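You operate a simulated robot arm through the tools that you are given. There is no shell and no other tool.

The job below is to be done with a simulated robot arm. You get a single attempt, and the scene is never put back.

JOB
Line up the wheel's white mark, tighten the hub knob and tap the white and blue pegs home.
Fine: use the yellow mallet, two taps or more a peg; lay it on the tilt board, loosen the hub knob; leave the other pegs proud.
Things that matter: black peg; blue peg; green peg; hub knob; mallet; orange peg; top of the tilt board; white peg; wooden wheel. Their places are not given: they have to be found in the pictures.

The check looks at the end state, three seconds after you hand in, the way a careful person would. Anything else that was tipped, shoved, dropped, spilled or broken makes it a failure.

ROBOT AND FRAMES
A 6-joint arm with a two-finger parallel gripper, fixed in place. Base frame: the origin is at the foot of the arm, x ahead of it, y to its left, z up. Lengths are in mm, angles in rad, forces in N, time in s.
With the tool pointing down near the work surface it reaches from about 240 to 620 mm from the base axis. Its first joint turns from -1.152 to 1.152 rad. Payload 2.7 kg.
Tool frame: the origin (TCP) lies between the finger pads and is the grasp point; the fingertips stand 23 mm ahead of it; z points along the fingers, y is the line along which they close. Largest opening 94 mm; finger width 38, thickness 10; the body of the gripper, 54 by 96 mm, starts 39 mm behind the TCP.
Orientation is that of the tool frame in the base frame, as a unit quaternion [w, x, y, z]. With the fingers straight down and closing along the base's y, the tool's x points along the base's -x, its y along +y and its z along -z.

CONTROLS
- The arm moves only by the tool jog_arm. Its argument "steps" is a list of rows, each a list of 3 entries, a list of its own where there are three numbers: the turn, a rotation vector about the tool's x, y, z in units of 8 degrees (1.0 is 8 degrees), then the shift along the tool's x, y, z in units of 30 mm (1.0 is 30 mm), then the opening, from 0 (shut) to 1 (fully open). In form: [[[ax, ay, az], [dx, dy, dz], jaw], ...]. A call has 1 to 20 rows; each row shifts and turns the commanded pose from where the row before left it, along the tool's axes as they then stand. A call with a number of a shift or a turn outside -1 to 1 is refused whole. Each row takes 0.2 s and may step no farther than 50 mm and 0.15 rad from the row before; otherwise, or with a gripper value out of range, the whole call is refused. Where a pose cannot be reached the arm comes as near as it can. A force on the tool above 40 N (or 10 N above the force at the start of the call, whichever is more), or a blocked arm, ends the call early, and 0.2 s more pass. The fingers move at their own pace (about 45 mm/s each) and stop on an object; they squeeze with about 29 N. The grip force told is the motor's: it shows also when the fingers shut on nothing. Time passes only in rows, and 0.2 s behind the last, so rows that do not move let the fingers close. It gives the time, the measured TCP pose, the force on the tool (base axes), the opening and the grip force at its end, in the units of the frame above (readings bear some noise), with the torque about the TCP (base axes, N m) and any sound that the robot's microphone picked up.
- Cameras (640 x 400 px; columns grow to the right, rows downward): "scene" is fixed at [77.3, -434.6, 1424.5]; the picture's right is [0.83, -0.56, 0.00], its down [-0.28, -0.42, -0.86] and it looks along [0.48, 0.72, -0.50] (base axes); focal length 240 px, centre (320, 200). "wrist" rides on the gripper at [86, 16, -75] in the tool frame; the picture's right is [-0.18, 0.98, 0.00], its down [-0.58, -0.11, -0.81] and it looks along [-0.79, -0.15, 0.59] (tool axes); focal length 243 px, centre (320, 200).
- get_image(camera): a new picture of that camera. The clock stands still meanwhile.
- point_at(camera, pixels): for up to 12 pixels [column, row] of the newest picture of that camera ("zoom" is the newest enlarged one), the place [x, y, z] in the base frame of the surface seen there, good to about 2 mm, but the place of the scene camera against the robot may be out by one fixed shift of up to 25 mm in any direction. The clock stands still meanwhile.
- enlarge(camera, box): a new picture of the part [left, top, right, bottom] of that camera's present view, enlarged. The clock stands still meanwhile.
- sign_off(): hands the job in; it is judged then, once.

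Open the gripper and draw the arm clear of the work before you hand the job in, unless the task says otherwise.

The tools are called after ">>>" by a JSON object that holds its "method" and its "body". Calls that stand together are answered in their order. jog_arm: Moves the arm, as the interface text tells. Its arguments: {"type":"object","properties":{"steps":{"type":"array","items":{"type":"array"}}},"required":["steps"]} The other tools are called the same way: get_image (camera) takes a picture; point_at (camera, pixels) gives the place of the surface under pixels of a picture; enlarge (camera, box) takes an enlarged picture of a part of a camera's view; sign_off () hands the job in.

At the start:

```text
t: 0.0
tool_pos: [353.1, 61.3, 1305.9]
tool_rot: [0.001, -0.001, 1.0, -0.001]
force: [0.5, 0.3, -0.9]
wrist_torque: [0.03, -0.03, 0.02]
gripper_width: 94.0
grasp_force: 0.0
```

scene: 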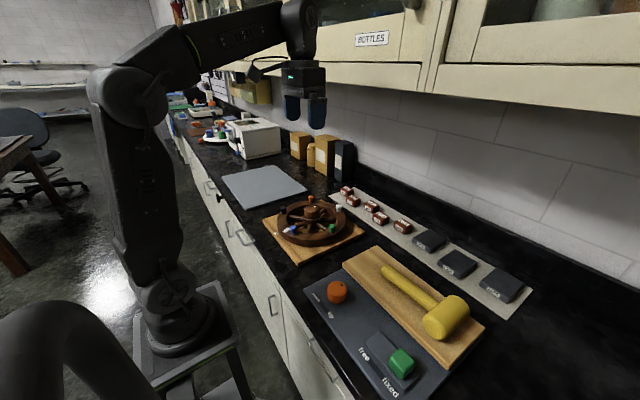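
wrist: 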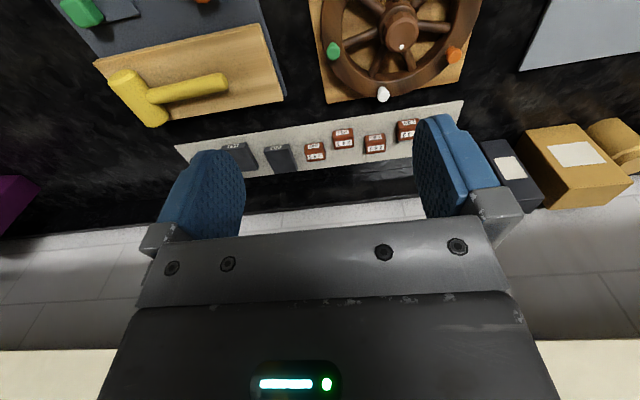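

The scene picture shows the wheel near (312,222), the mallet near (430,310) and an orange knob near (337,291). I take enlarged views for details.

>>> {"method": "enlarge", "body": {"camera": "scene", "box": [250, 180, 380, 261]}}

>>> {"method": "enlarge", "body": {"camera": "scene", "box": [290, 235, 550, 398]}}

>>> {"method": "enlarge", "body": {"camera": "wrist", "box": [300, 0, 500, 125]}}

>>> {"method": "enlarge", "body": {"camera": "wrist", "box": [40, 0, 300, 162]}}

```text
4.92 times, centred on (315, 220) of scene
```

zoom: 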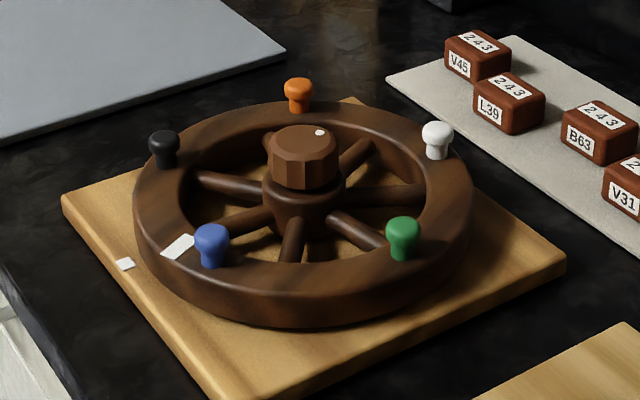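

```text
2.45 times, centred on (420, 316) of scene
```

zoom: 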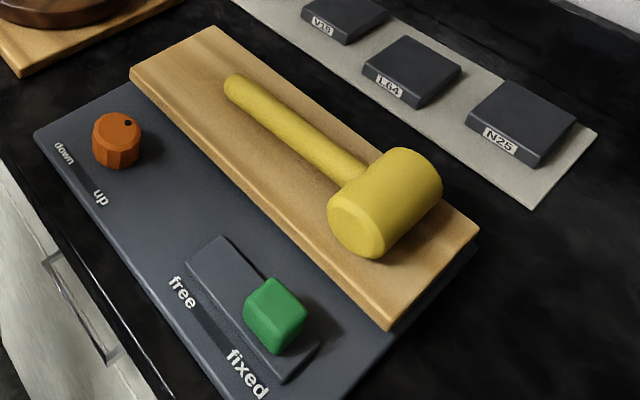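

```text
3.20 times, centred on (400, 62) of wrist
```

zoom: 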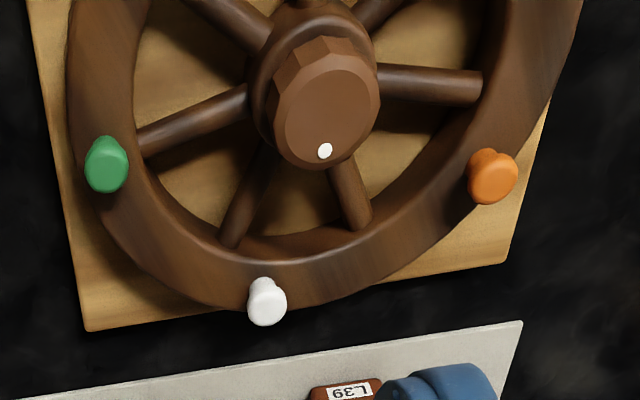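

```text
2.46 times, centred on (170, 81) of wrist
```

zoom: 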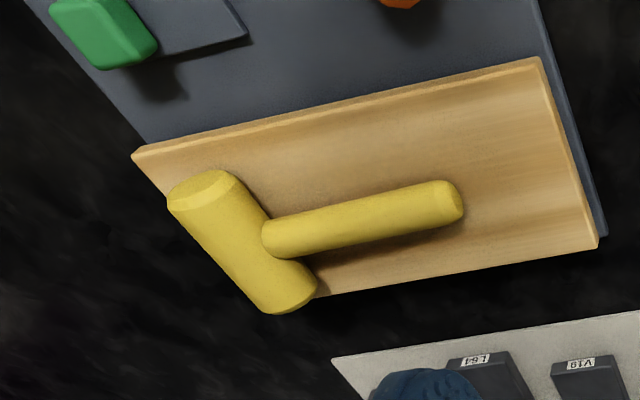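

The rim's white mark is at zoom (178,247) and the base's mark at (125,264). I take the places of wheel parts and board parts in the scene camera.

>>> {"method": "enlarge", "body": {"camera": "scene", "box": [250, 180, 380, 261]}}

>>> {"method": "point_at", "body": {"camera": "zoom", "pixels": [[178, 247], [125, 264], [163, 135], [299, 83], [437, 128], [403, 224], [211, 232], [305, 138], [320, 132], [64, 205], [563, 258], [230, 390]]}}

>>> {"method": "point_at", "body": {"camera": "scene", "pixels": [[348, 263], [378, 251], [480, 326], [447, 360], [337, 287], [403, 355], [387, 272], [420, 300], [432, 318], [455, 303], [310, 295], [380, 340]]}}

```text
4.92 times, centred on (315, 220) of scene
```

zoom: 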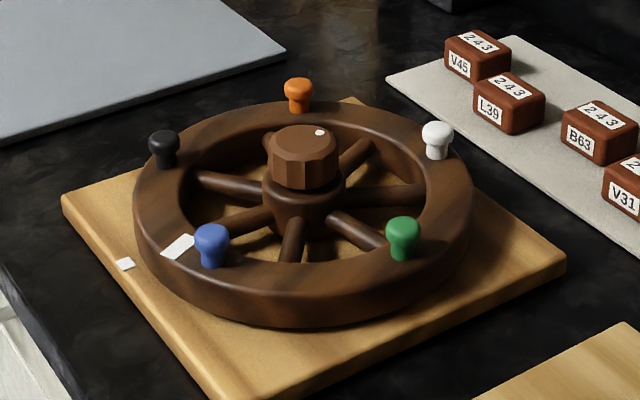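

```text
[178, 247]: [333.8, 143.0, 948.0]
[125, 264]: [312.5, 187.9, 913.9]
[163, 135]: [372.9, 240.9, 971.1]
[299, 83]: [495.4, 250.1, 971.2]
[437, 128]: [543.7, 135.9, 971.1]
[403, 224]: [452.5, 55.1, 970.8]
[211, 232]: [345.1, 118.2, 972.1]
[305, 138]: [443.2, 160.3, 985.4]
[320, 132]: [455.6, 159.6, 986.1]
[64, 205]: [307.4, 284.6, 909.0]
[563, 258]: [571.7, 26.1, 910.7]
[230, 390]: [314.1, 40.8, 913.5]
```

```text
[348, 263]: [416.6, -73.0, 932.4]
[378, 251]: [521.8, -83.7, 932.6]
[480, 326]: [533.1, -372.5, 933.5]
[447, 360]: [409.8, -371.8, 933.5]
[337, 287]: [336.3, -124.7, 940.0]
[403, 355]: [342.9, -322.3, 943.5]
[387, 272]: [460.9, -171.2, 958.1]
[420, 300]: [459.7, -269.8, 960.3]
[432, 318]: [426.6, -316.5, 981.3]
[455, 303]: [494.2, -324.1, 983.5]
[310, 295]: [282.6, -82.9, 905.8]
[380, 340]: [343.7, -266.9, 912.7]
```

The wheel's hub sits near (442,160) in scene coordinates, the rim mark about 21° away from the base's mark. I move the wrist camera over the wheel for exact places.

>>> {"method": "jog_arm", "body": {"steps": [[[0, 0, 0], [-0.375, 0.92, 0.92], 1], [[0, 0, 0], [-0.375, 0.92, 0.92], 1], [[0, 0, 0], [-0.375, 0.92, 0.92], 1], [[0, 0, 0], [-0.375, 0.92, 0.92], 1]]}}

>>> {"method": "get_image", "body": {"camera": "wrist"}}

```text
t: 1.0
tool_pos: [397.5, 172.5, 1195.8]
tool_rot: [0.002, 0.0, 1.0, 0.0]
force: [0.7, 0.6, 0.3]
wrist_torque: [0.03, -0.02, 0.03]
gripper_width: 94.1
grasp_force: 0.1
```

```text
taken
```

wrist: 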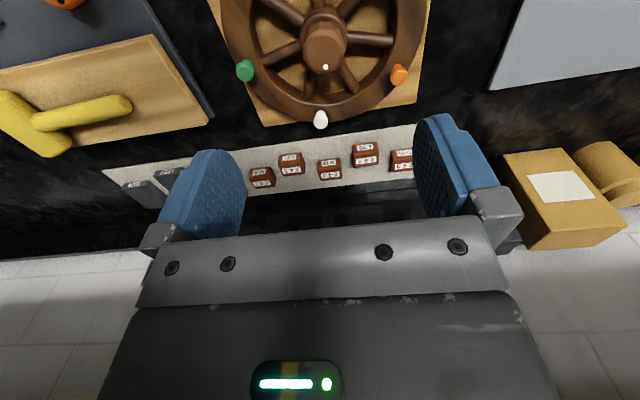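

The wheel is cut off at the top (hub at (323,45)), so I pull back about 110 mm in x.

>>> {"method": "jog_arm", "body": {"steps": [[[0, 0, 0], [1, 0, 0], 1], [[0, 0, 0], [1, 0, 0], 1], [[0, 0, 0], [1, 0, 0], 1], [[0, 0, 0], [0.7, 0, 0], 1]]}}

>>> {"method": "get_image", "body": {"camera": "wrist"}}

>>> {"method": "enlarge", "body": {"camera": "wrist", "box": [200, 0, 460, 162]}}

```text
t: 2.0
tool_pos: [287.5, 171.4, 1194.3]
tool_rot: [0.002, 0.0, 1.0, 0.0]
force: [-0.9, -0.7, -0.1]
wrist_torque: [-0.01, -0.01, 0.01]
gripper_width: 93.9
grasp_force: 0.0
```

```text
taken
```

wrist: 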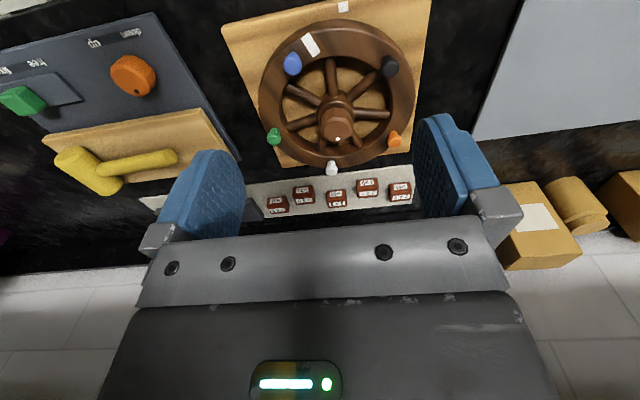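

```text
2.46 times, centred on (330, 81) of wrist
```

zoom: 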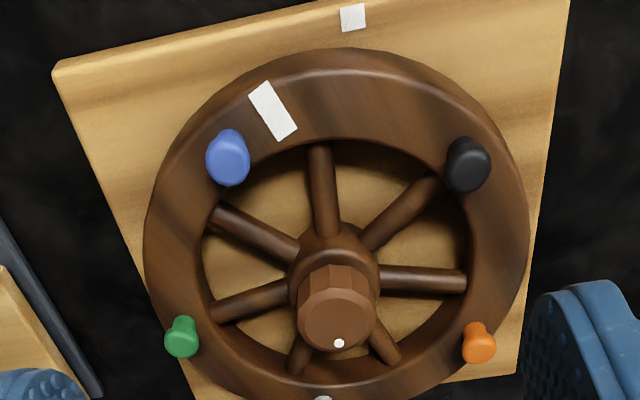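

The wheel shows fully: base mark at zoom (353,18), rim mark at (272,110), knob face at (338,320). I read their places with the wrist camera.

>>> {"method": "point_at", "body": {"camera": "zoom", "pixels": [[272, 110], [353, 18], [228, 150], [466, 157], [476, 332], [182, 330], [338, 320], [338, 344], [263, 87], [283, 134], [315, 290], [340, 65]]}}

>>> {"method": "point_at", "body": {"camera": "wrist", "pixels": [[332, 165], [130, 76], [137, 92], [20, 95], [100, 165], [168, 158], [125, 162], [60, 140], [70, 158], [88, 175], [205, 112], [180, 150]]}}

>>> {"method": "enlarge", "body": {"camera": "wrist", "box": [0, 10, 260, 172]}}

```text
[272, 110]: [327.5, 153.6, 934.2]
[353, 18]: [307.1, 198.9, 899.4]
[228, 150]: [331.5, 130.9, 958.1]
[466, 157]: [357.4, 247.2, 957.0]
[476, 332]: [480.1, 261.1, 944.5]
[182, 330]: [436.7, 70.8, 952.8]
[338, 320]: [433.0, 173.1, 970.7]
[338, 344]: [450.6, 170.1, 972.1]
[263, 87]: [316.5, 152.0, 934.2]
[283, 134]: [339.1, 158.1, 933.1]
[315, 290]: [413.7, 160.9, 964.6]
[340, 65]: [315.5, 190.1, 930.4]
```

```text
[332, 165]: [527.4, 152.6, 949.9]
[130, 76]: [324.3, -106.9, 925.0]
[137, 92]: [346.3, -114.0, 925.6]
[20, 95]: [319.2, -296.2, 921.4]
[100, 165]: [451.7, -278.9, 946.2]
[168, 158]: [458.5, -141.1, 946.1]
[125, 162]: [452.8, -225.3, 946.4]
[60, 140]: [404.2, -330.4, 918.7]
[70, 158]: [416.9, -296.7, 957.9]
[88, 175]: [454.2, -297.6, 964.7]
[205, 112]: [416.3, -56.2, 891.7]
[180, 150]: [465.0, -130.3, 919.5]
```

```text
2.46 times, centred on (130, 91) of wrist
```

zoom: 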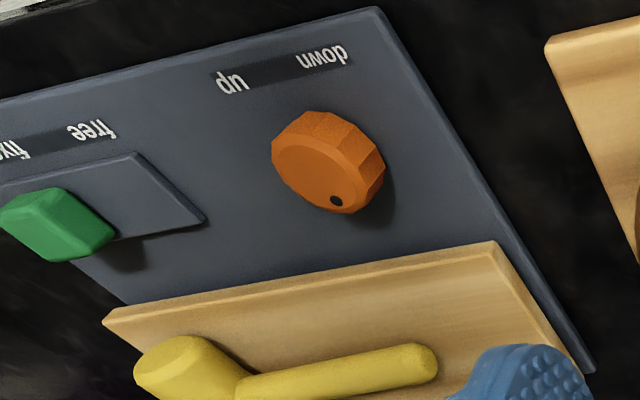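

Scene readings are off by about (+6,−11,+14) from the wrist ones. I measure the rim edges, spokes and knob with the wrist camera.

>>> {"method": "enlarge", "body": {"camera": "wrist", "box": [250, 10, 426, 120]}}

>>> {"method": "enlarge", "body": {"camera": "wrist", "box": [250, 65, 426, 175]}}

```text
3.64 times, centred on (338, 65) of wrist
```

zoom: 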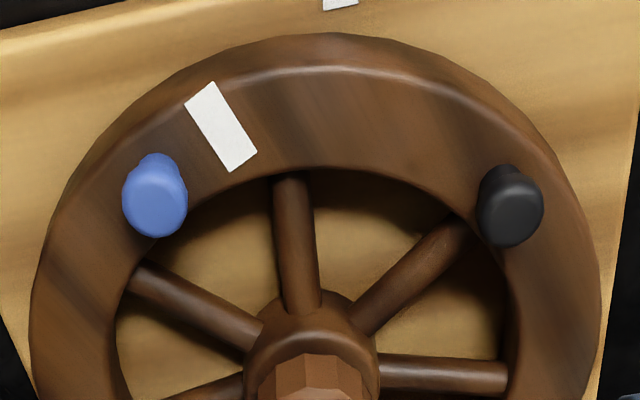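

```text
3.64 times, centred on (338, 120) of wrist
```

zoom: 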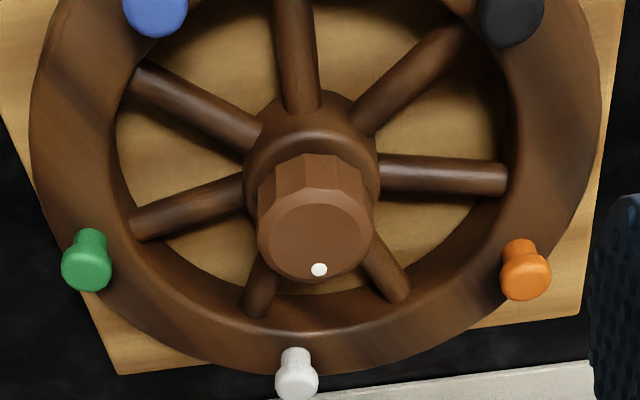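

I query spokes, rim edges and knob edges in this newest zoom.

>>> {"method": "point_at", "body": {"camera": "zoom", "pixels": [[450, 172], [395, 278], [420, 65], [518, 185], [560, 150], [592, 130], [264, 235], [371, 235], [318, 208], [318, 281], [310, 155], [550, 60]]}}

>>> {"method": "point_at", "body": {"camera": "zoom", "pixels": [[298, 50], [190, 95], [190, 205], [258, 285], [530, 285], [298, 385], [88, 275], [450, 230], [360, 110], [310, 110], [260, 170], [240, 150]]}}

```text
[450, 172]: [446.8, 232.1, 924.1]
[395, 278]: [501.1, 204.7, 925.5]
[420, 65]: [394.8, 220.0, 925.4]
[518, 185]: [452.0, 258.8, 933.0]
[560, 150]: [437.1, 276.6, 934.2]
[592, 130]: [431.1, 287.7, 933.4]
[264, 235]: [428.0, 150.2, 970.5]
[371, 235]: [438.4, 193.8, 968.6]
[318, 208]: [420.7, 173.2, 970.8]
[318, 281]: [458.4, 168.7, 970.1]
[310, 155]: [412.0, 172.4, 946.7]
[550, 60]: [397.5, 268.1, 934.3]
```

```text
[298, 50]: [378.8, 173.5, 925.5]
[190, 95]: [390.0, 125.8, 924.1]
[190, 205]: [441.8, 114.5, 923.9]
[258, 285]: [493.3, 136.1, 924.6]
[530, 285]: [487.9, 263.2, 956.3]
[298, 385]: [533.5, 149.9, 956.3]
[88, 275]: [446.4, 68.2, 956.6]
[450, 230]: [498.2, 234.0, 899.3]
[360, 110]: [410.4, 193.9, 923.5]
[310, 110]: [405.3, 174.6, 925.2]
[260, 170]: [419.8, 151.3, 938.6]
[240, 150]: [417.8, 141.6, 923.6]
```

The knob is centred near (438,171.5), the wheel centre near (435,172), and a spoke-free gap lies at about 104°. I go above the rim there at (409,271) with the gripper turned radially, jaws at ~50 mm.

>>> {"method": "jog_arm", "body": {"steps": [[[0, 0, 0], [-0.58, 0.475, 0.925], 0.532], [[0, 0, 0], [-0.58, 0.475, 0.925], 0.532], [[0, 0, 0], [-0.58, 0.475, 0.925], 0.532], [[0, 0, 0], [-0.58, 0.475, 0.925], 0.532], [[0, 0, 0], [-0.58, 0.475, 0.925], 0.532], [[0, 0, 0], [-0.58, 0.475, 0.925], 0.532], [[0, 0, 0], [-0.58, 0.475, 0.925], 0.532], [[0, 0, -0.906], [0, 0, 0], 0.532], [[0, 0, -0.906], [0, 0, 0], 0.532], [[0, 0, 0], [0, 0, 0], 0.532]]}}

>>> {"method": "get_image", "body": {"camera": "wrist"}}

```text
t: 4.2
tool_pos: [406.7, 268.9, 1002.5]
tool_rot: [0.001, -0.127, 0.992, 0.0]
force: [0.4, -1.0, 0.2]
wrist_torque: [-0.02, 0.01, -0.01]
gripper_width: 49.9
grasp_force: 0.0
```

```text
taken
```

wrist: 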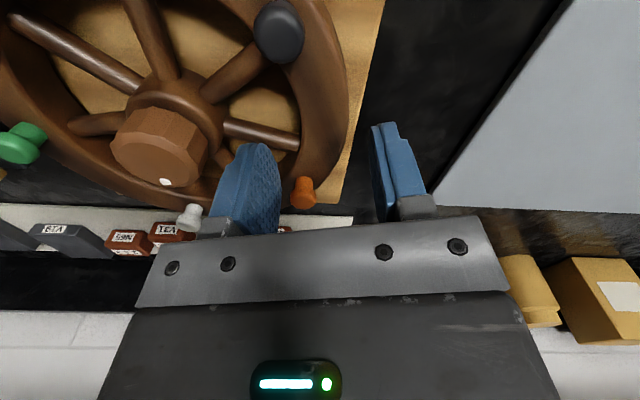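

The fingers sit above the rim near (409,271). I hold one row to see how the reading settles.

>>> {"method": "jog_arm", "body": {"steps": [[[0, 0, 0], [0, 0, 0], 0.532]]}}

>>> {"method": "jog_arm", "body": {"steps": [[[0, 0, 0], [0, 0, 0], 0.532], [[0, 0, 0], [0, 0, 0], 0.532]]}}

```text
t: 4.6
tool_pos: [407.7, 269.1, 1001.8]
tool_rot: [0.001, -0.128, 0.992, -0.001]
force: [0.0, -0.1, -0.2]
wrist_torque: [-0.04, 0.0, -0.01]
gripper_width: 49.9
grasp_force: 0.1
```

```text
t: 5.2
tool_pos: [407.2, 269.0, 1002.2]
tool_rot: [0.002, -0.127, 0.992, 0.0]
force: [-0.1, -0.1, -0.4]
wrist_torque: [0.01, -0.03, 0.0]
gripper_width: 50.0
grasp_force: 0.1
```

Readings settle at (407.2,269,1002). I correct by ~2 mm and go down 62 mm so the tips straddle the rim.

>>> {"method": "jog_arm", "body": {"steps": [[[0, 0, 0], [-0.086, 0.053, 0], 0.532], [[0, 0, 0], [0, 0, 0.6], 0.532], [[0, 0, 0], [0, 0, 0.6], 0.532], [[0, 0, 0], [0, 0, 0.35], 0.532], [[0, 0, 0], [0, 0, 0.25], 0.532], [[0, 0, 0], [0, 0, 0.25], 0.532], [[0, 0, 0], [0, 0, 0], 0.532]]}}

>>> {"method": "get_image", "body": {"camera": "wrist"}}

>>> {"method": "enlarge", "body": {"camera": "scene", "box": [250, 180, 380, 261]}}

```text
t: 6.4
tool_pos: [414.8, 273.1, 957.1]
tool_rot: [0.007, -0.126, 0.992, 0.002]
force: [-0.7, -0.4, 1.6]
wrist_torque: [-0.05, 0.01, 0.01]
gripper_width: 50.0
grasp_force: 0.0
stopped in row 5: the force on the tool passed its limit at 46 N (the readings are from after the stop); the commanded pose is now the measured one
```

```text
taken
```

wrist: 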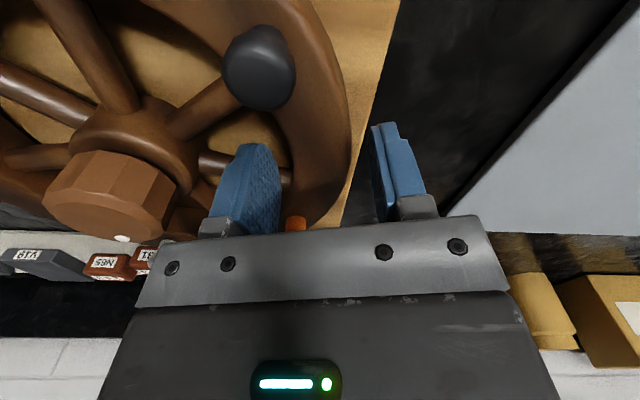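

```text
4.92 times, centred on (315, 220) of scene
```

zoom: 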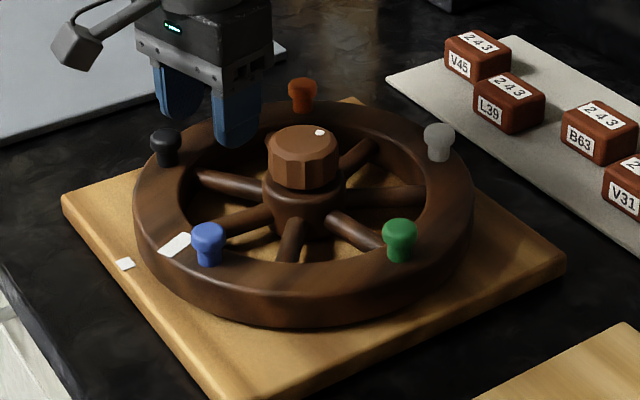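

The fingers stopped at tip height ~934 with 46 N, and the wheel seems to have turned a little (blue now (207,230) in the scene zoom), so I measure around the fingers to see what was touched.

>>> {"method": "enlarge", "body": {"camera": "wrist", "box": [180, 90, 440, 252]}}

>>> {"method": "point_at", "body": {"camera": "wrist", "pixels": [[255, 146], [235, 150], [275, 160], [380, 126], [300, 100], [345, 110], [340, 170], [310, 180], [285, 150], [262, 55], [296, 222], [230, 165]]}}

>>> {"method": "enlarge", "body": {"camera": "scene", "box": [270, 185, 334, 225]}}

```text
2.46 times, centred on (310, 171) of wrist
```

zoom: 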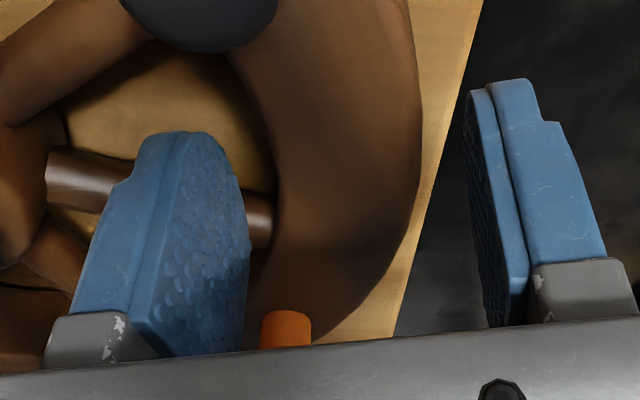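

```text
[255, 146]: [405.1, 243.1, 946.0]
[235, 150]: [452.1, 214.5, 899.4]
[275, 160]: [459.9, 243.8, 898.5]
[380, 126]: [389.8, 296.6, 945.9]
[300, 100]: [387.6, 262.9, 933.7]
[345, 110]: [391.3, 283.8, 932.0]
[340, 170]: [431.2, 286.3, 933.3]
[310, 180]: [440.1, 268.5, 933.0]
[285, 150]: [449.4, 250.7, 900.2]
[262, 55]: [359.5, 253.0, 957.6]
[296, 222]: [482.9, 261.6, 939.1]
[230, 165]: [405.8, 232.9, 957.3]
```

```text
10.00 times, centred on (302, 205) of scene
```

zoom: 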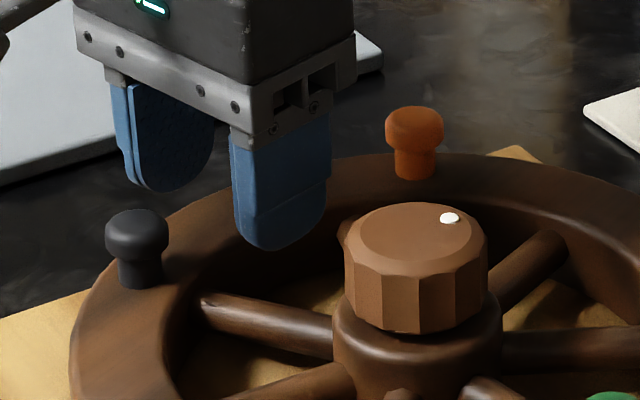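

The fingers look clear of the rim on both sides (inner tip about 16 mm from the rim's inner edge), so the contact isn't explained yet; I take the full scene picture and check wheel places again.

>>> {"method": "get_image", "body": {"camera": "scene"}}

>>> {"method": "enlarge", "body": {"camera": "scene", "box": [250, 180, 380, 261]}}

>>> {"method": "point_at", "body": {"camera": "zoom", "pixels": [[174, 245], [125, 264], [165, 135], [302, 83], [438, 128], [400, 226], [208, 230], [305, 138], [320, 132], [64, 205], [563, 258], [230, 390]]}}

```text
taken
```

scene: 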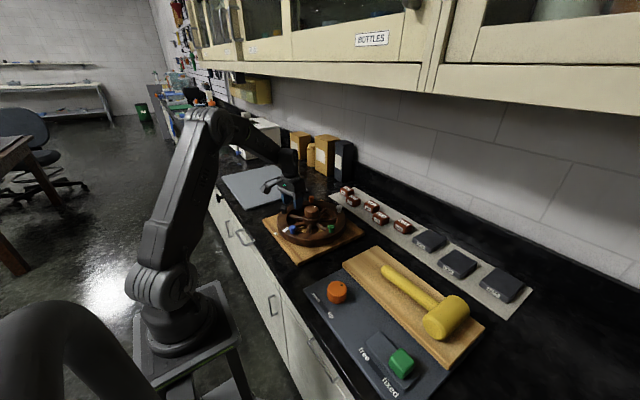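

```text
4.92 times, centred on (315, 220) of scene
```

zoom: 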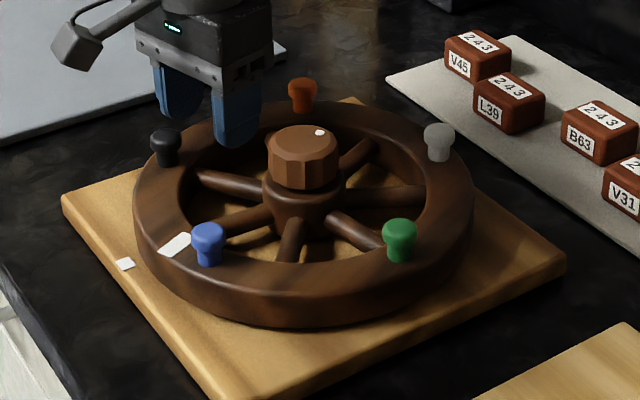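

```text
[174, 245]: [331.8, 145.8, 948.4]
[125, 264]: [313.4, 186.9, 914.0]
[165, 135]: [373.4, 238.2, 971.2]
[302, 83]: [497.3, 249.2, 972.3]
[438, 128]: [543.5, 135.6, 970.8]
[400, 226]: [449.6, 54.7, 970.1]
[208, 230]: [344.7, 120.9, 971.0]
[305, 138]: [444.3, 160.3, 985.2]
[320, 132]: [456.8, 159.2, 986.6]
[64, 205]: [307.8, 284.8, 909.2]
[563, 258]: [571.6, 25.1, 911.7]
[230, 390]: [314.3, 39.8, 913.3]
```

The wheel has turned clockwise about 1.5° (mark now (331.8,145.8) against (333.8,143.0)), so it isn't locked hard. I lower in small 3 mm steps and watch the force.

>>> {"method": "jog_arm", "body": {"steps": [[[0, 0, 0], [0, 0, 0.1], 0.532], [[0, 0, 0], [0, 0, 0], 0.532]]}}

>>> {"method": "jog_arm", "body": {"steps": [[[0, 0, 0], [0, 0, 0.1], 0.532], [[0, 0, 0], [0, 0, 0], 0.532]]}}

```text
t: 7.0
tool_pos: [414.9, 272.4, 956.4]
tool_rot: [0.01, -0.126, 0.992, 0.003]
force: [-3.4, -2.2, 33.7]
wrist_torque: [-1.1, 0.45, -0.47]
gripper_width: 50.4
grasp_force: 0.5
```

```text
t: 7.3
tool_pos: [415.6, 273.5, 957.2]
tool_rot: [0.011, -0.126, 0.992, 0.003]
force: [-0.5, 0.1, 2.6]
wrist_torque: [-0.05, 0.02, 0.01]
gripper_width: 50.1
grasp_force: 0.1
stopped in row 1: the force on the tool passed its limit at 47 N (the readings are from after the stop); the commanded pose is now the measured one
```

Contact is about (−11,−31) mm from the TCP: the inner finger's edge on the rim's inner side (~r 76). I lift, straighten the tilt (1.3°), open to ~62 mm and recentre.

>>> {"method": "jog_arm", "body": {"steps": [[[0, 0, 0], [0, 0, -0.4], 0.66], [[0.02, 0.162, 0.2], [0.126, 0, 0], 0.66], [[0, 0, 0], [0, 0, 0], 0.66], [[0, 0, 0], [0, 0, 0], 0.66]]}}

```text
t: 8.3
tool_pos: [412.1, 271.1, 967.1]
tool_rot: [-0.002, -0.111, 0.994, -0.001]
force: [0.2, 0.6, -0.7]
wrist_torque: [0.0, 0.03, 0.03]
gripper_width: 62.0
grasp_force: 0.0
```

Well aligned at 103°, r 101.7. I descend in steps to about z 951 and look at the force.

>>> {"method": "jog_arm", "body": {"steps": [[[0, 0, 0], [0, 0.03, 0.2], 0.66], [[0, 0, 0], [0, 0, 0.15], 0.66], [[0, 0, 0], [0, 0, 0.1], 0.66], [[0, 0, 0], [0, 0, 0.1], 0.66], [[0, 0, 0], [0, 0, 0], 0.66]]}}

```text
t: 9.5
tool_pos: [412.2, 272.6, 956.0]
tool_rot: [0.002, -0.112, 0.994, 0.001]
force: [-4.1, -3.9, 37.8]
wrist_torque: [-1.47, 0.5, -0.44]
gripper_width: 63.1
grasp_force: 1.0
```

Contact again near z 956, at the inner finger's near corner, around (401,235). I look at the pictures in contact.

>>> {"method": "enlarge", "body": {"camera": "wrist", "box": [180, 90, 440, 252]}}

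>>> {"method": "point_at", "body": {"camera": "zoom", "pixels": [[100, 170], [250, 225], [140, 140], [170, 135], [200, 150], [120, 190], [150, 200], [30, 100], [15, 60], [90, 40], [60, 225], [290, 200]]}}

>>> {"method": "enlarge", "body": {"camera": "scene", "box": [270, 185, 334, 225]}}

```text
2.46 times, centred on (310, 171) of wrist
```

zoom: 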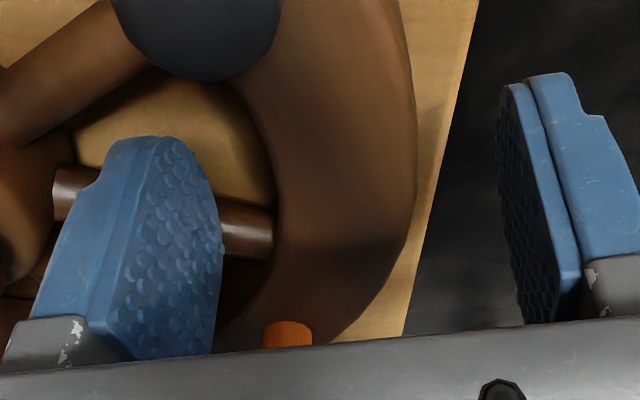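

```text
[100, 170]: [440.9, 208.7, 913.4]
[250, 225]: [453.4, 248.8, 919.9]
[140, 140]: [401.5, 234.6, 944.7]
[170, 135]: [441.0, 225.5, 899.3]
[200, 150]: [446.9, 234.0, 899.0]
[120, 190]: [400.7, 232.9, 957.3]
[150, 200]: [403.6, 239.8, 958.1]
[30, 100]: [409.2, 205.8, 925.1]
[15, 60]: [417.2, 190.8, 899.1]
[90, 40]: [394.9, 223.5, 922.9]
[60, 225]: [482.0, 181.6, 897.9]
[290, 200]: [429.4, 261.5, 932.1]
```

```text
10.00 times, centred on (302, 205) of scene
```

zoom: 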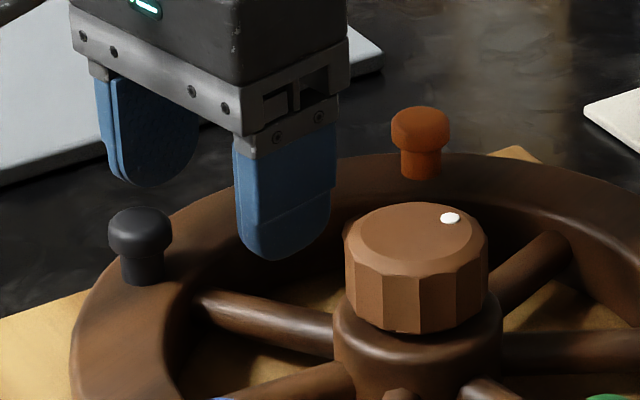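

The wheel's collision seems to be a full disc at rim height, so the rim can't be gripped from inside. Instead I'll straddle the blue peg (≈(339,132)) with open fingers and nudge the wheel by it; first lift and move above it.

>>> {"method": "jog_arm", "body": {"steps": [[[0, 0, 0], [0, 0, -0.95], 0.6], [[0, 0, 0], [0, 0, -0.95], 0.5], [[0, 0, 0], [0.683, -0.81, 0], 0.5], [[0, 0, 0], [0.683, -0.81, 0], 0.5], [[0, 0, 0], [0.683, -0.81, 0], 0.5], [[0, 0, 0], [0.683, -0.81, 0], 0.5], [[0, 0, 0], [0.683, -0.81, 0], 0.5], [[0, 0, -0.62], [0, 0, 0], 0.5], [[0, 0, -0.62], [0, 0, 0], 0.5], [[0, 0, 0], [0, 0, 0], 0.5]]}}

>>> {"method": "get_image", "body": {"camera": "wrist"}}

>>> {"method": "enlarge", "body": {"camera": "scene", "box": [250, 180, 380, 261]}}

```text
t: 11.7
tool_pos: [338.3, 128.9, 1008.5]
tool_rot: [-0.001, -0.198, 0.98, 0.0]
force: [0.0, -0.3, 0.6]
wrist_torque: [0.01, -0.01, -0.03]
gripper_width: 46.9
grasp_force: 0.1
```

```text
taken
```

wrist: 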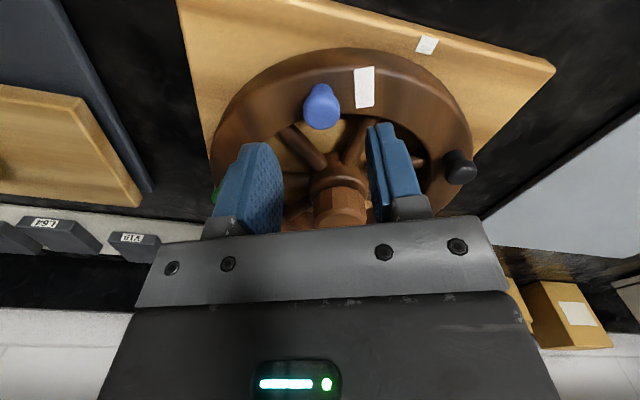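

```text
4.92 times, centred on (315, 220) of scene
```

zoom: 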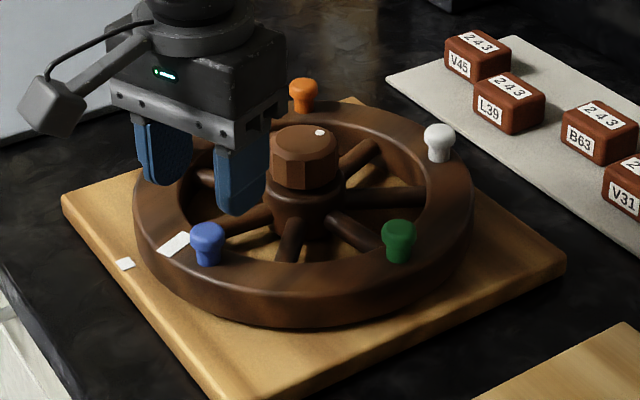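

The blue peg is at (322,105), the rim mark at (364,87) and the base mark at (427,45) in the wrist picture. I take an enlarged view and measure.

>>> {"method": "enlarge", "body": {"camera": "wrist", "box": [280, 20, 480, 145]}}

>>> {"method": "point_at", "body": {"camera": "zoom", "pixels": [[270, 153], [270, 230], [472, 82], [130, 270], [138, 215], [565, 470], [273, 280], [240, 160], [305, 275], [140, 300], [555, 90], [450, 60]]}}

```text
3.20 times, centred on (380, 82) of wrist
```

zoom: 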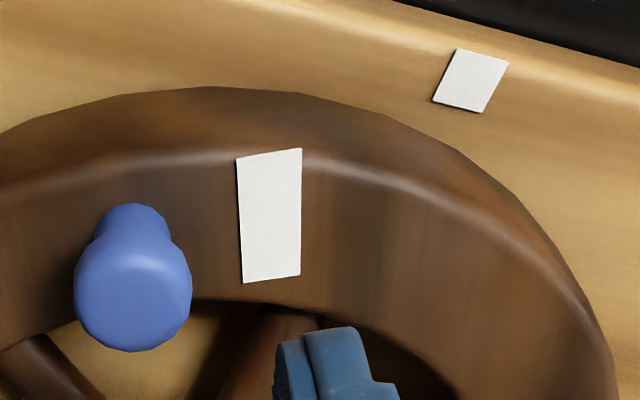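

```text
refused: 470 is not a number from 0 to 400
```

>>> {"method": "point_at", "body": {"camera": "zoom", "pixels": [[270, 153], [271, 278], [472, 82], [130, 285], [138, 215], [241, 158], [301, 151], [246, 281], [299, 274], [457, 50], [507, 64], [484, 111]]}}

>>> {"method": "point_at", "body": {"camera": "zoom", "pixels": [[436, 101], [132, 340], [80, 290], [188, 290], [132, 320]]}}

```text
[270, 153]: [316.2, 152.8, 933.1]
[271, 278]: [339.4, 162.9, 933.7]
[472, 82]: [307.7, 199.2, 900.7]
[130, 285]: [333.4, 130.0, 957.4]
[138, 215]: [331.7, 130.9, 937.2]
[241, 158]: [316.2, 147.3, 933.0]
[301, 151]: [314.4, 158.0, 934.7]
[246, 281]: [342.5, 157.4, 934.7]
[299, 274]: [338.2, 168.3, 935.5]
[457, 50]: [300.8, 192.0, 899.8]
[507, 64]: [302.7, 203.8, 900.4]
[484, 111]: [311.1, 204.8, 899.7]
```

```text
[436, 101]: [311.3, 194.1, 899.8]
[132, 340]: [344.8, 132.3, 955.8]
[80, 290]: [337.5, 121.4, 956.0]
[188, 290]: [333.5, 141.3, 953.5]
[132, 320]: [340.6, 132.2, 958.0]
```

Both marks measured: the wheel mark must turn clockwise about 19.3°. I lower the open fingers around the blue peg to z ≈ 963.

>>> {"method": "jog_arm", "body": {"steps": [[[0, 0, 0], [-0.03, 0.03, 0.5], 0.5], [[0, 0, 0], [0, 0, 0.5], 0.5], [[0, 0, 0], [0, 0, 0.3], 0.5], [[0, 0, 0], [0, 0, 0.2], 0.5], [[0, 0, 0], [0, 0, 0], 0.5]]}}

>>> {"method": "get_image", "body": {"camera": "wrist"}}

>>> {"method": "enlarge", "body": {"camera": "scene", "box": [250, 180, 380, 261]}}

```text
t: 12.9
tool_pos: [339.3, 133.0, 963.4]
tool_rot: [-0.001, -0.198, 0.98, 0.0]
force: [0.6, -0.7, -0.1]
wrist_torque: [-0.01, -0.01, 0.0]
gripper_width: 46.8
grasp_force: 0.0
```

```text
taken
```

wrist: 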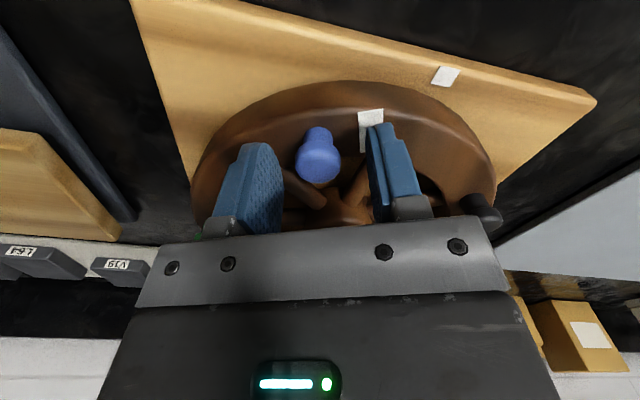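

```text
4.92 times, centred on (315, 220) of scene
```

zoom: 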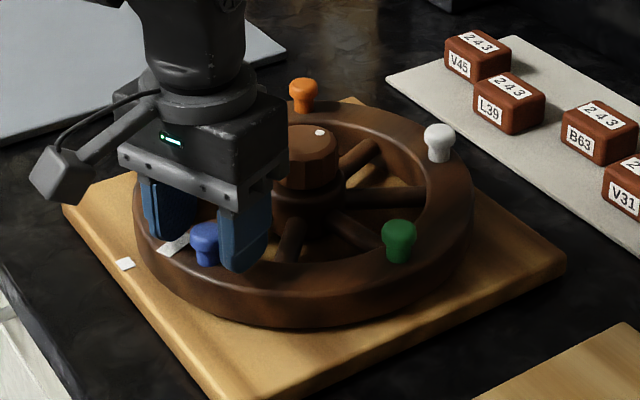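

The peg sits between the fingers. I move the right-hand... −y finger toward it along the arc in small rows and watch the force.

>>> {"method": "jog_arm", "body": {"steps": [[[0, 0, 0], [0.05, 0.3, 0], 0.5], [[0, 0, 0.25], [-0.002, 0.122, 0], 0.5], [[0, 0, 0.25], [-0.002, 0.122, 0], 0.5], [[0, 0, 0.25], [-0.002, 0.122, 0], 0.5]]}}

>>> {"method": "enlarge", "body": {"camera": "scene", "box": [250, 180, 380, 261]}}

```text
t: 13.9
tool_pos: [330.3, 151.7, 964.1]
tool_rot: [-0.002, -0.145, 0.989, 0.0]
force: [-0.8, -0.5, -0.3]
wrist_torque: [0.02, 0.01, 0.01]
gripper_width: 47.3
grasp_force: 0.8
```

```text
4.92 times, centred on (315, 220) of scene
```

zoom: 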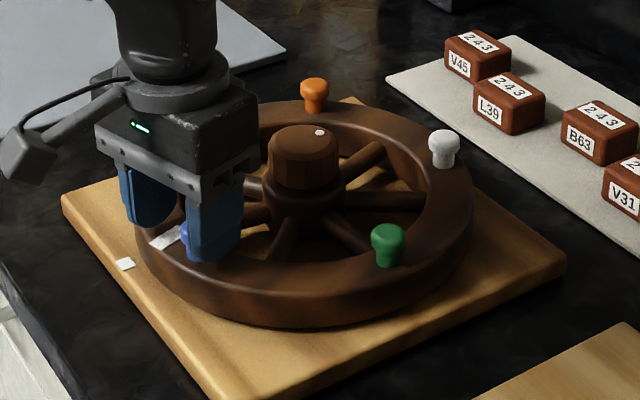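

The wheel turns easily with no force, so the knob is loose now. I measure how far it turned.

>>> {"method": "point_at", "body": {"camera": "zoom", "pixels": [[388, 230], [315, 83], [444, 135], [125, 264], [320, 132]]}}

>>> {"method": "get_image", "body": {"camera": "wrist"}}

```text
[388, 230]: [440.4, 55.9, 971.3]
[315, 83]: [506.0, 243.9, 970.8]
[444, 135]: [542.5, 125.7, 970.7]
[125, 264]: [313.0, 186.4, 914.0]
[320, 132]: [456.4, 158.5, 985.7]
```

```text
taken
```

wrist: 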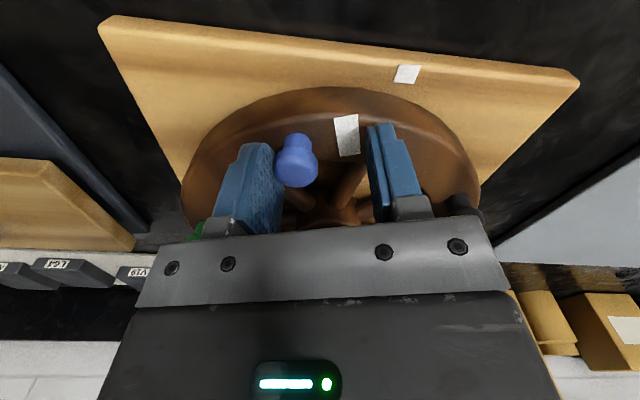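

It has turned about 6.3° of roughly 21° in total. I push 12° more along the arc.

>>> {"method": "jog_arm", "body": {"steps": [[[0, 0, 0.25], [-0.002, 0.122, 0], 0.5], [[0, 0, 0.25], [-0.002, 0.122, 0], 0.5], [[0, 0, 0.25], [-0.002, 0.122, 0], 0.5], [[0, 0, 0.25], [-0.002, 0.122, 0], 0.5], [[0, 0, 0.25], [-0.002, 0.122, 0], 0.5], [[0, 0, 0.25], [-0.002, 0.122, 0], 0.5]]}}

>>> {"method": "enlarge", "body": {"camera": "scene", "box": [250, 180, 380, 261]}}

>>> {"method": "enlarge", "body": {"camera": "wrist", "box": [260, 20, 460, 145]}}

```text
t: 15.3
tool_pos: [326.1, 173.7, 965.0]
tool_rot: [-0.001, -0.041, 0.999, 0.0]
force: [0.9, -0.8, -0.7]
wrist_torque: [-0.01, 0.01, -0.01]
gripper_width: 47.0
grasp_force: 0.0
```

```text
4.92 times, centred on (315, 220) of scene
```

zoom: 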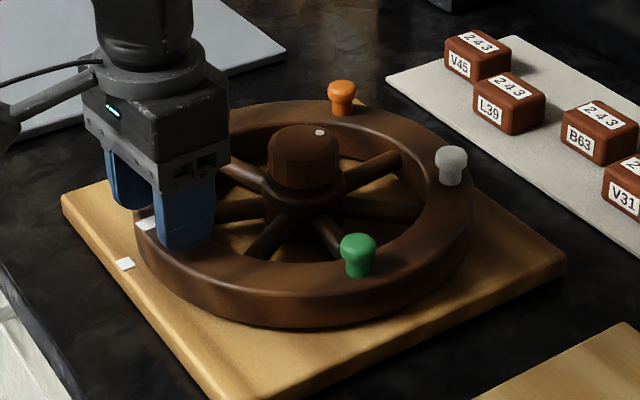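

```text
3.20 times, centred on (360, 82) of wrist
```

zoom: 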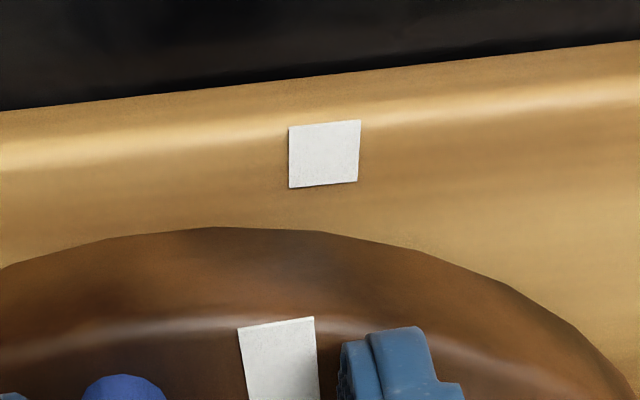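

Nearly there: base mark at zoom (325,153), wheel mark at (280,360). I read peg and mark places again.

>>> {"method": "point_at", "body": {"camera": "zoom", "pixels": [[325, 123], [324, 186], [277, 322], [283, 392], [325, 154], [280, 360]]}}

>>> {"method": "enlarge", "body": {"camera": "scene", "box": [250, 180, 380, 261]}}

>>> {"method": "point_at", "body": {"camera": "zoom", "pixels": [[358, 241], [342, 85], [451, 151], [125, 264], [320, 132], [147, 223]]}}

```text
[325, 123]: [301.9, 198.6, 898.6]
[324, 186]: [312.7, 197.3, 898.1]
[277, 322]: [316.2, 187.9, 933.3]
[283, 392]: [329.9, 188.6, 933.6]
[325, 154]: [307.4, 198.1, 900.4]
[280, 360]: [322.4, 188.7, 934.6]
```

```text
4.92 times, centred on (315, 220) of scene
```

zoom: 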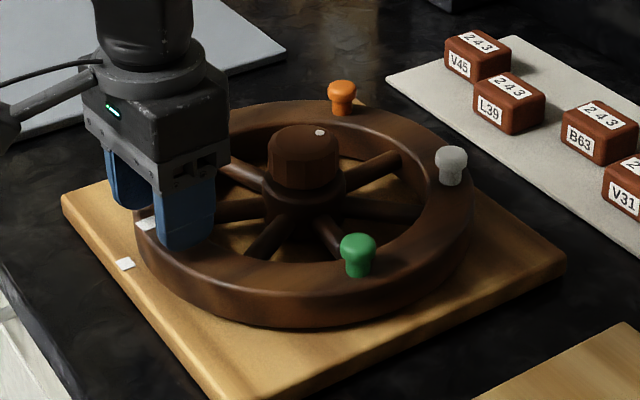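

```text
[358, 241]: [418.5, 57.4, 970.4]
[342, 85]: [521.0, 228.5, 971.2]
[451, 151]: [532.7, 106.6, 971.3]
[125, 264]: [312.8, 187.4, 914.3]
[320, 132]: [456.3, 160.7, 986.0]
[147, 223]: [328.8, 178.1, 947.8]
```

About 18.2–18.7° turned; I push 2° more, then lift off to inspect both marks.

>>> {"method": "jog_arm", "body": {"steps": [[[0, 0, 0.25], [-0.002, 0.122, 0], 0.5], [[0, 0, 0], [0, 0, 0], 0.5], [[0, 0, 0], [0, -0.25, 0], 0.5], [[0, 0, 0], [0, 0, -0.5], 0.5], [[0, 0, 0], [0, 0, -0.8], 0.5], [[0, 0, 0], [0.8, 0, -0.8], 0.5], [[0, 0, 0], [0, 0, 0], 0.5]]}}

>>> {"method": "get_image", "body": {"camera": "wrist"}}

>>> {"method": "enlarge", "body": {"camera": "scene", "box": [260, 200, 340, 250]}}

```text
t: 16.9
tool_pos: [302.6, 168.4, 1027.9]
tool_rot: [-0.001, -0.024, 1.0, 0.0]
force: [0.3, -0.8, -0.5]
wrist_torque: [-0.02, -0.02, -0.02]
gripper_width: 46.9
grasp_force: 0.1
```

```text
taken
```

wrist: 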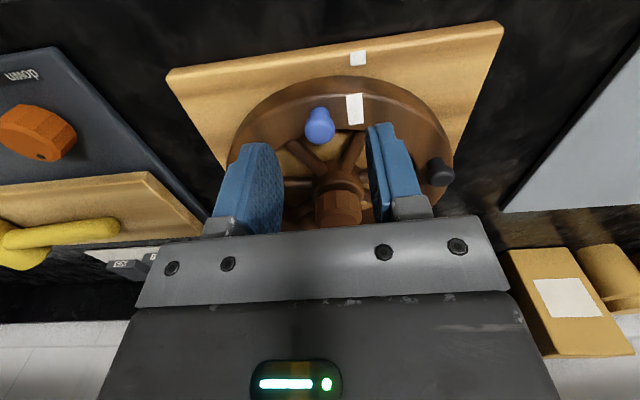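

```text
8.00 times, centred on (300, 225) of scene
```

zoom: 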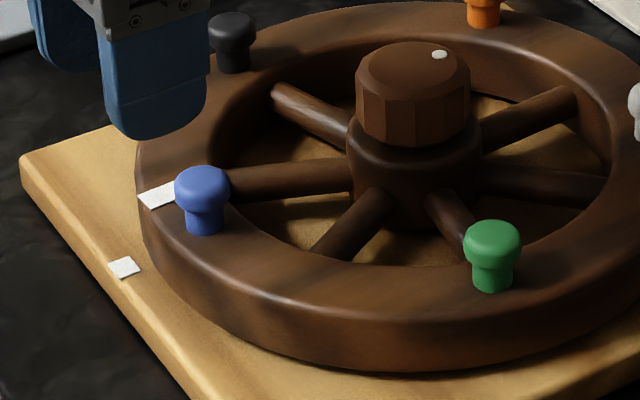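

>>> {"method": "enlarge", "body": {"camera": "wrist", "box": [310, 40, 406, 100]}}

>>> {"method": "enlarge", "body": {"camera": "wrist", "box": [300, 40, 428, 120]}}

```text
6.67 times, centred on (358, 70) of wrist
```

zoom: 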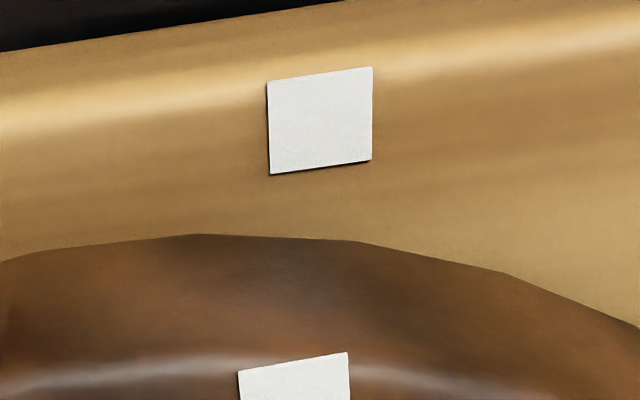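

```text
5.00 times, centred on (364, 80) of wrist
```

zoom: 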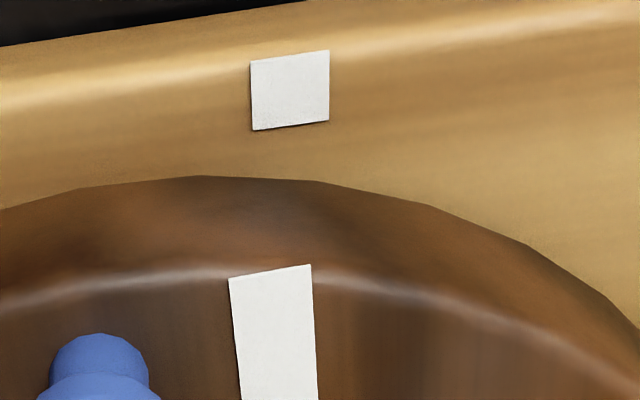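

Computed from these pictures, the wheel mark lies about 1° short (169.6° against 168.7°). I return the fingers exactly to the peg, push 1° more and withdraw the same way.

>>> {"method": "jog_arm", "body": {"steps": [[[0, 0, 0], [-0.8, 0, 0.8], 0.5], [[0, 0, 0], [0, 0, 0.8], 0.5], [[0, 0, 0], [0, 0, 0.5], 0.5], [[0, 0, 0], [0, 0.2, 0], 0.5], [[0, 0, 0], [0, 0.05, 0], 0.5], [[0, 0, 0.125], [0, 0.061, 0], 0.5], [[0, 0, 0], [0, 0, 0], 0.5], [[0, 0, 0], [0, -0.25, 0], 0.5], [[0, 0, 0], [0, 0, -0.5], 0.5], [[0, 0, 0], [0, 0, -0.8], 0.5], [[0, 0, 0], [0.8, 0, -0.8], 0.5], [[0, 0, 0], [0, 0, 0], 0.5]]}}

>>> {"method": "enlarge", "body": {"camera": "wrist", "box": [292, 45, 420, 125]}}

```text
t: 19.5
tool_pos: [303.3, 169.5, 1024.8]
tool_rot: [-0.001, -0.016, 1.0, 0.0]
force: [0.5, -1.0, 0.3]
wrist_torque: [0.02, -0.03, 0.03]
gripper_width: 46.9
grasp_force: 0.1
```

```text
5.00 times, centred on (356, 85) of wrist
```

zoom: 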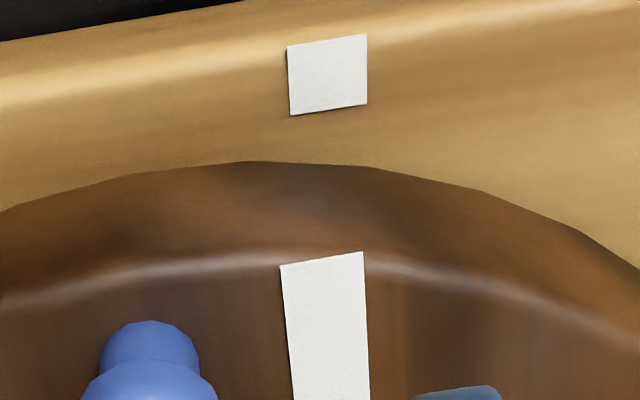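

The marks now agree within about 0.2° (168.2° vs 168.4°). Next I move above the hub knob near (436,172) with the jaws at 70 mm.

>>> {"method": "jog_arm", "body": {"steps": [[[0, 0, 0], [-0.885, -0.012, 0], 0.75], [[0, 0, 0], [-0.885, -0.012, 0], 0.75], [[0, 0, 0], [-0.885, -0.012, 0], 0.75], [[0, 0, 0], [-0.885, -0.012, 0], 0.75], [[0, 0, 0], [-0.885, -0.012, 0], 0.75], [[0, 0, 0], [0, 0, 0], 0.75], [[0, 0, 0], [0, 0, 0], 0.75]]}}

>>> {"method": "get_image", "body": {"camera": "wrist"}}

>>> {"method": "enlarge", "body": {"camera": "scene", "box": [250, 180, 380, 261]}}

```text
t: 21.1
tool_pos: [435.9, 171.3, 1026.4]
tool_rot: [-0.002, -0.015, 1.0, -0.001]
force: [0.5, 0.8, 0.2]
wrist_torque: [0.03, 0.01, -0.01]
gripper_width: 70.7
grasp_force: 0.1
```

```text
taken
```

wrist: 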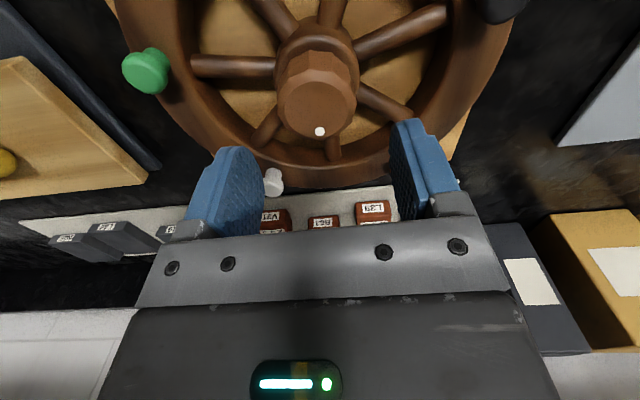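

```text
4.92 times, centred on (315, 220) of scene
```

zoom: 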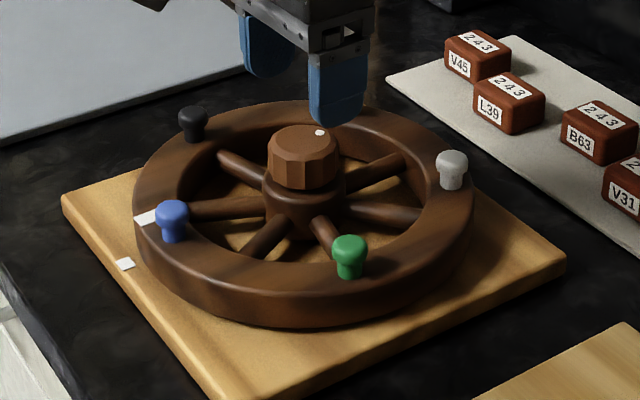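

I enlarge the knob to fix its centre.

>>> {"method": "enlarge", "body": {"camera": "wrist", "box": [254, 30, 382, 150]}}

>>> {"method": "point_at", "body": {"camera": "wrist", "pixels": [[318, 84], [318, 137], [281, 105], [355, 105], [320, 131], [318, 108]]}}

```text
3.33 times, centred on (318, 90) of wrist
```

zoom: 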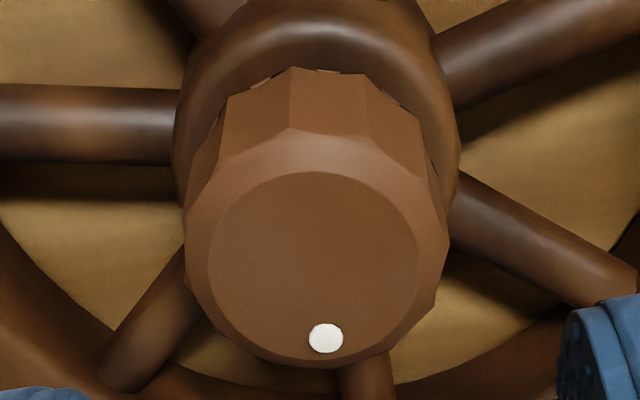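

```text
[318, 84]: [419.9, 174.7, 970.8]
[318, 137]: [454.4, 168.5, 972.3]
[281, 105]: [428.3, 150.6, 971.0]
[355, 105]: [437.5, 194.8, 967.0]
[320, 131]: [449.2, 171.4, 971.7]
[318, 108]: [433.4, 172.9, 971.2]
```

The knob centre is at about (435.5,171), right under the TCP. I lower to z ≈ 974 and close gently on it.

>>> {"method": "jog_arm", "body": {"steps": [[[0, 0, 0], [0, 0, 0.6], 0.75], [[0, 0, 0], [0, 0, 0.6], 0.75], [[0, 0, 0], [0, 0, 0.4], 0.75], [[0, 0, 0], [0, 0, 0.13], 0.75], [[0, 0, 0], [0, 0, 0], 0.75]]}}

>>> {"method": "jog_arm", "body": {"steps": [[[0, 0, 0], [0, 0, 0], 0.6], [[0, 0, 0], [0, 0, 0], 0.4], [[0, 0, 0], [0, 0, 0], 0.35], [[0, 0, 0], [0, 0, 0], 0.35]]}}

```text
t: 22.3
tool_pos: [435.3, 172.1, 976.1]
tool_rot: [-0.001, -0.016, 1.0, 0.0]
force: [0.1, -0.1, 0.0]
wrist_torque: [-0.04, -0.01, -0.01]
gripper_width: 70.5
grasp_force: 0.1
```

```text
t: 23.3
tool_pos: [435.8, 170.6, 976.3]
tool_rot: [-0.002, -0.014, 1.0, -0.002]
force: [0.3, -28.1, 1.6]
wrist_torque: [-0.24, 0.06, 0.05]
gripper_width: 47.7
grasp_force: 44.5
```

Gripped at 47.7 mm with a −28 N side force: the knob lies a bit to −y. I shift the TCP 1.5 mm to −y to balance.

>>> {"method": "jog_arm", "body": {"steps": [[[0, 0, 0], [0, -0.05, 0], 0.35], [[0, 0, 0], [0, 0, 0], 0.35]]}}

```text
t: 23.9
tool_pos: [435.0, 170.0, 976.6]
tool_rot: [-0.003, -0.016, 1.0, -0.001]
force: [1.9, -21.8, -1.6]
wrist_torque: [-0.83, 0.38, -0.06]
gripper_width: 47.6
grasp_force: 45.1
```

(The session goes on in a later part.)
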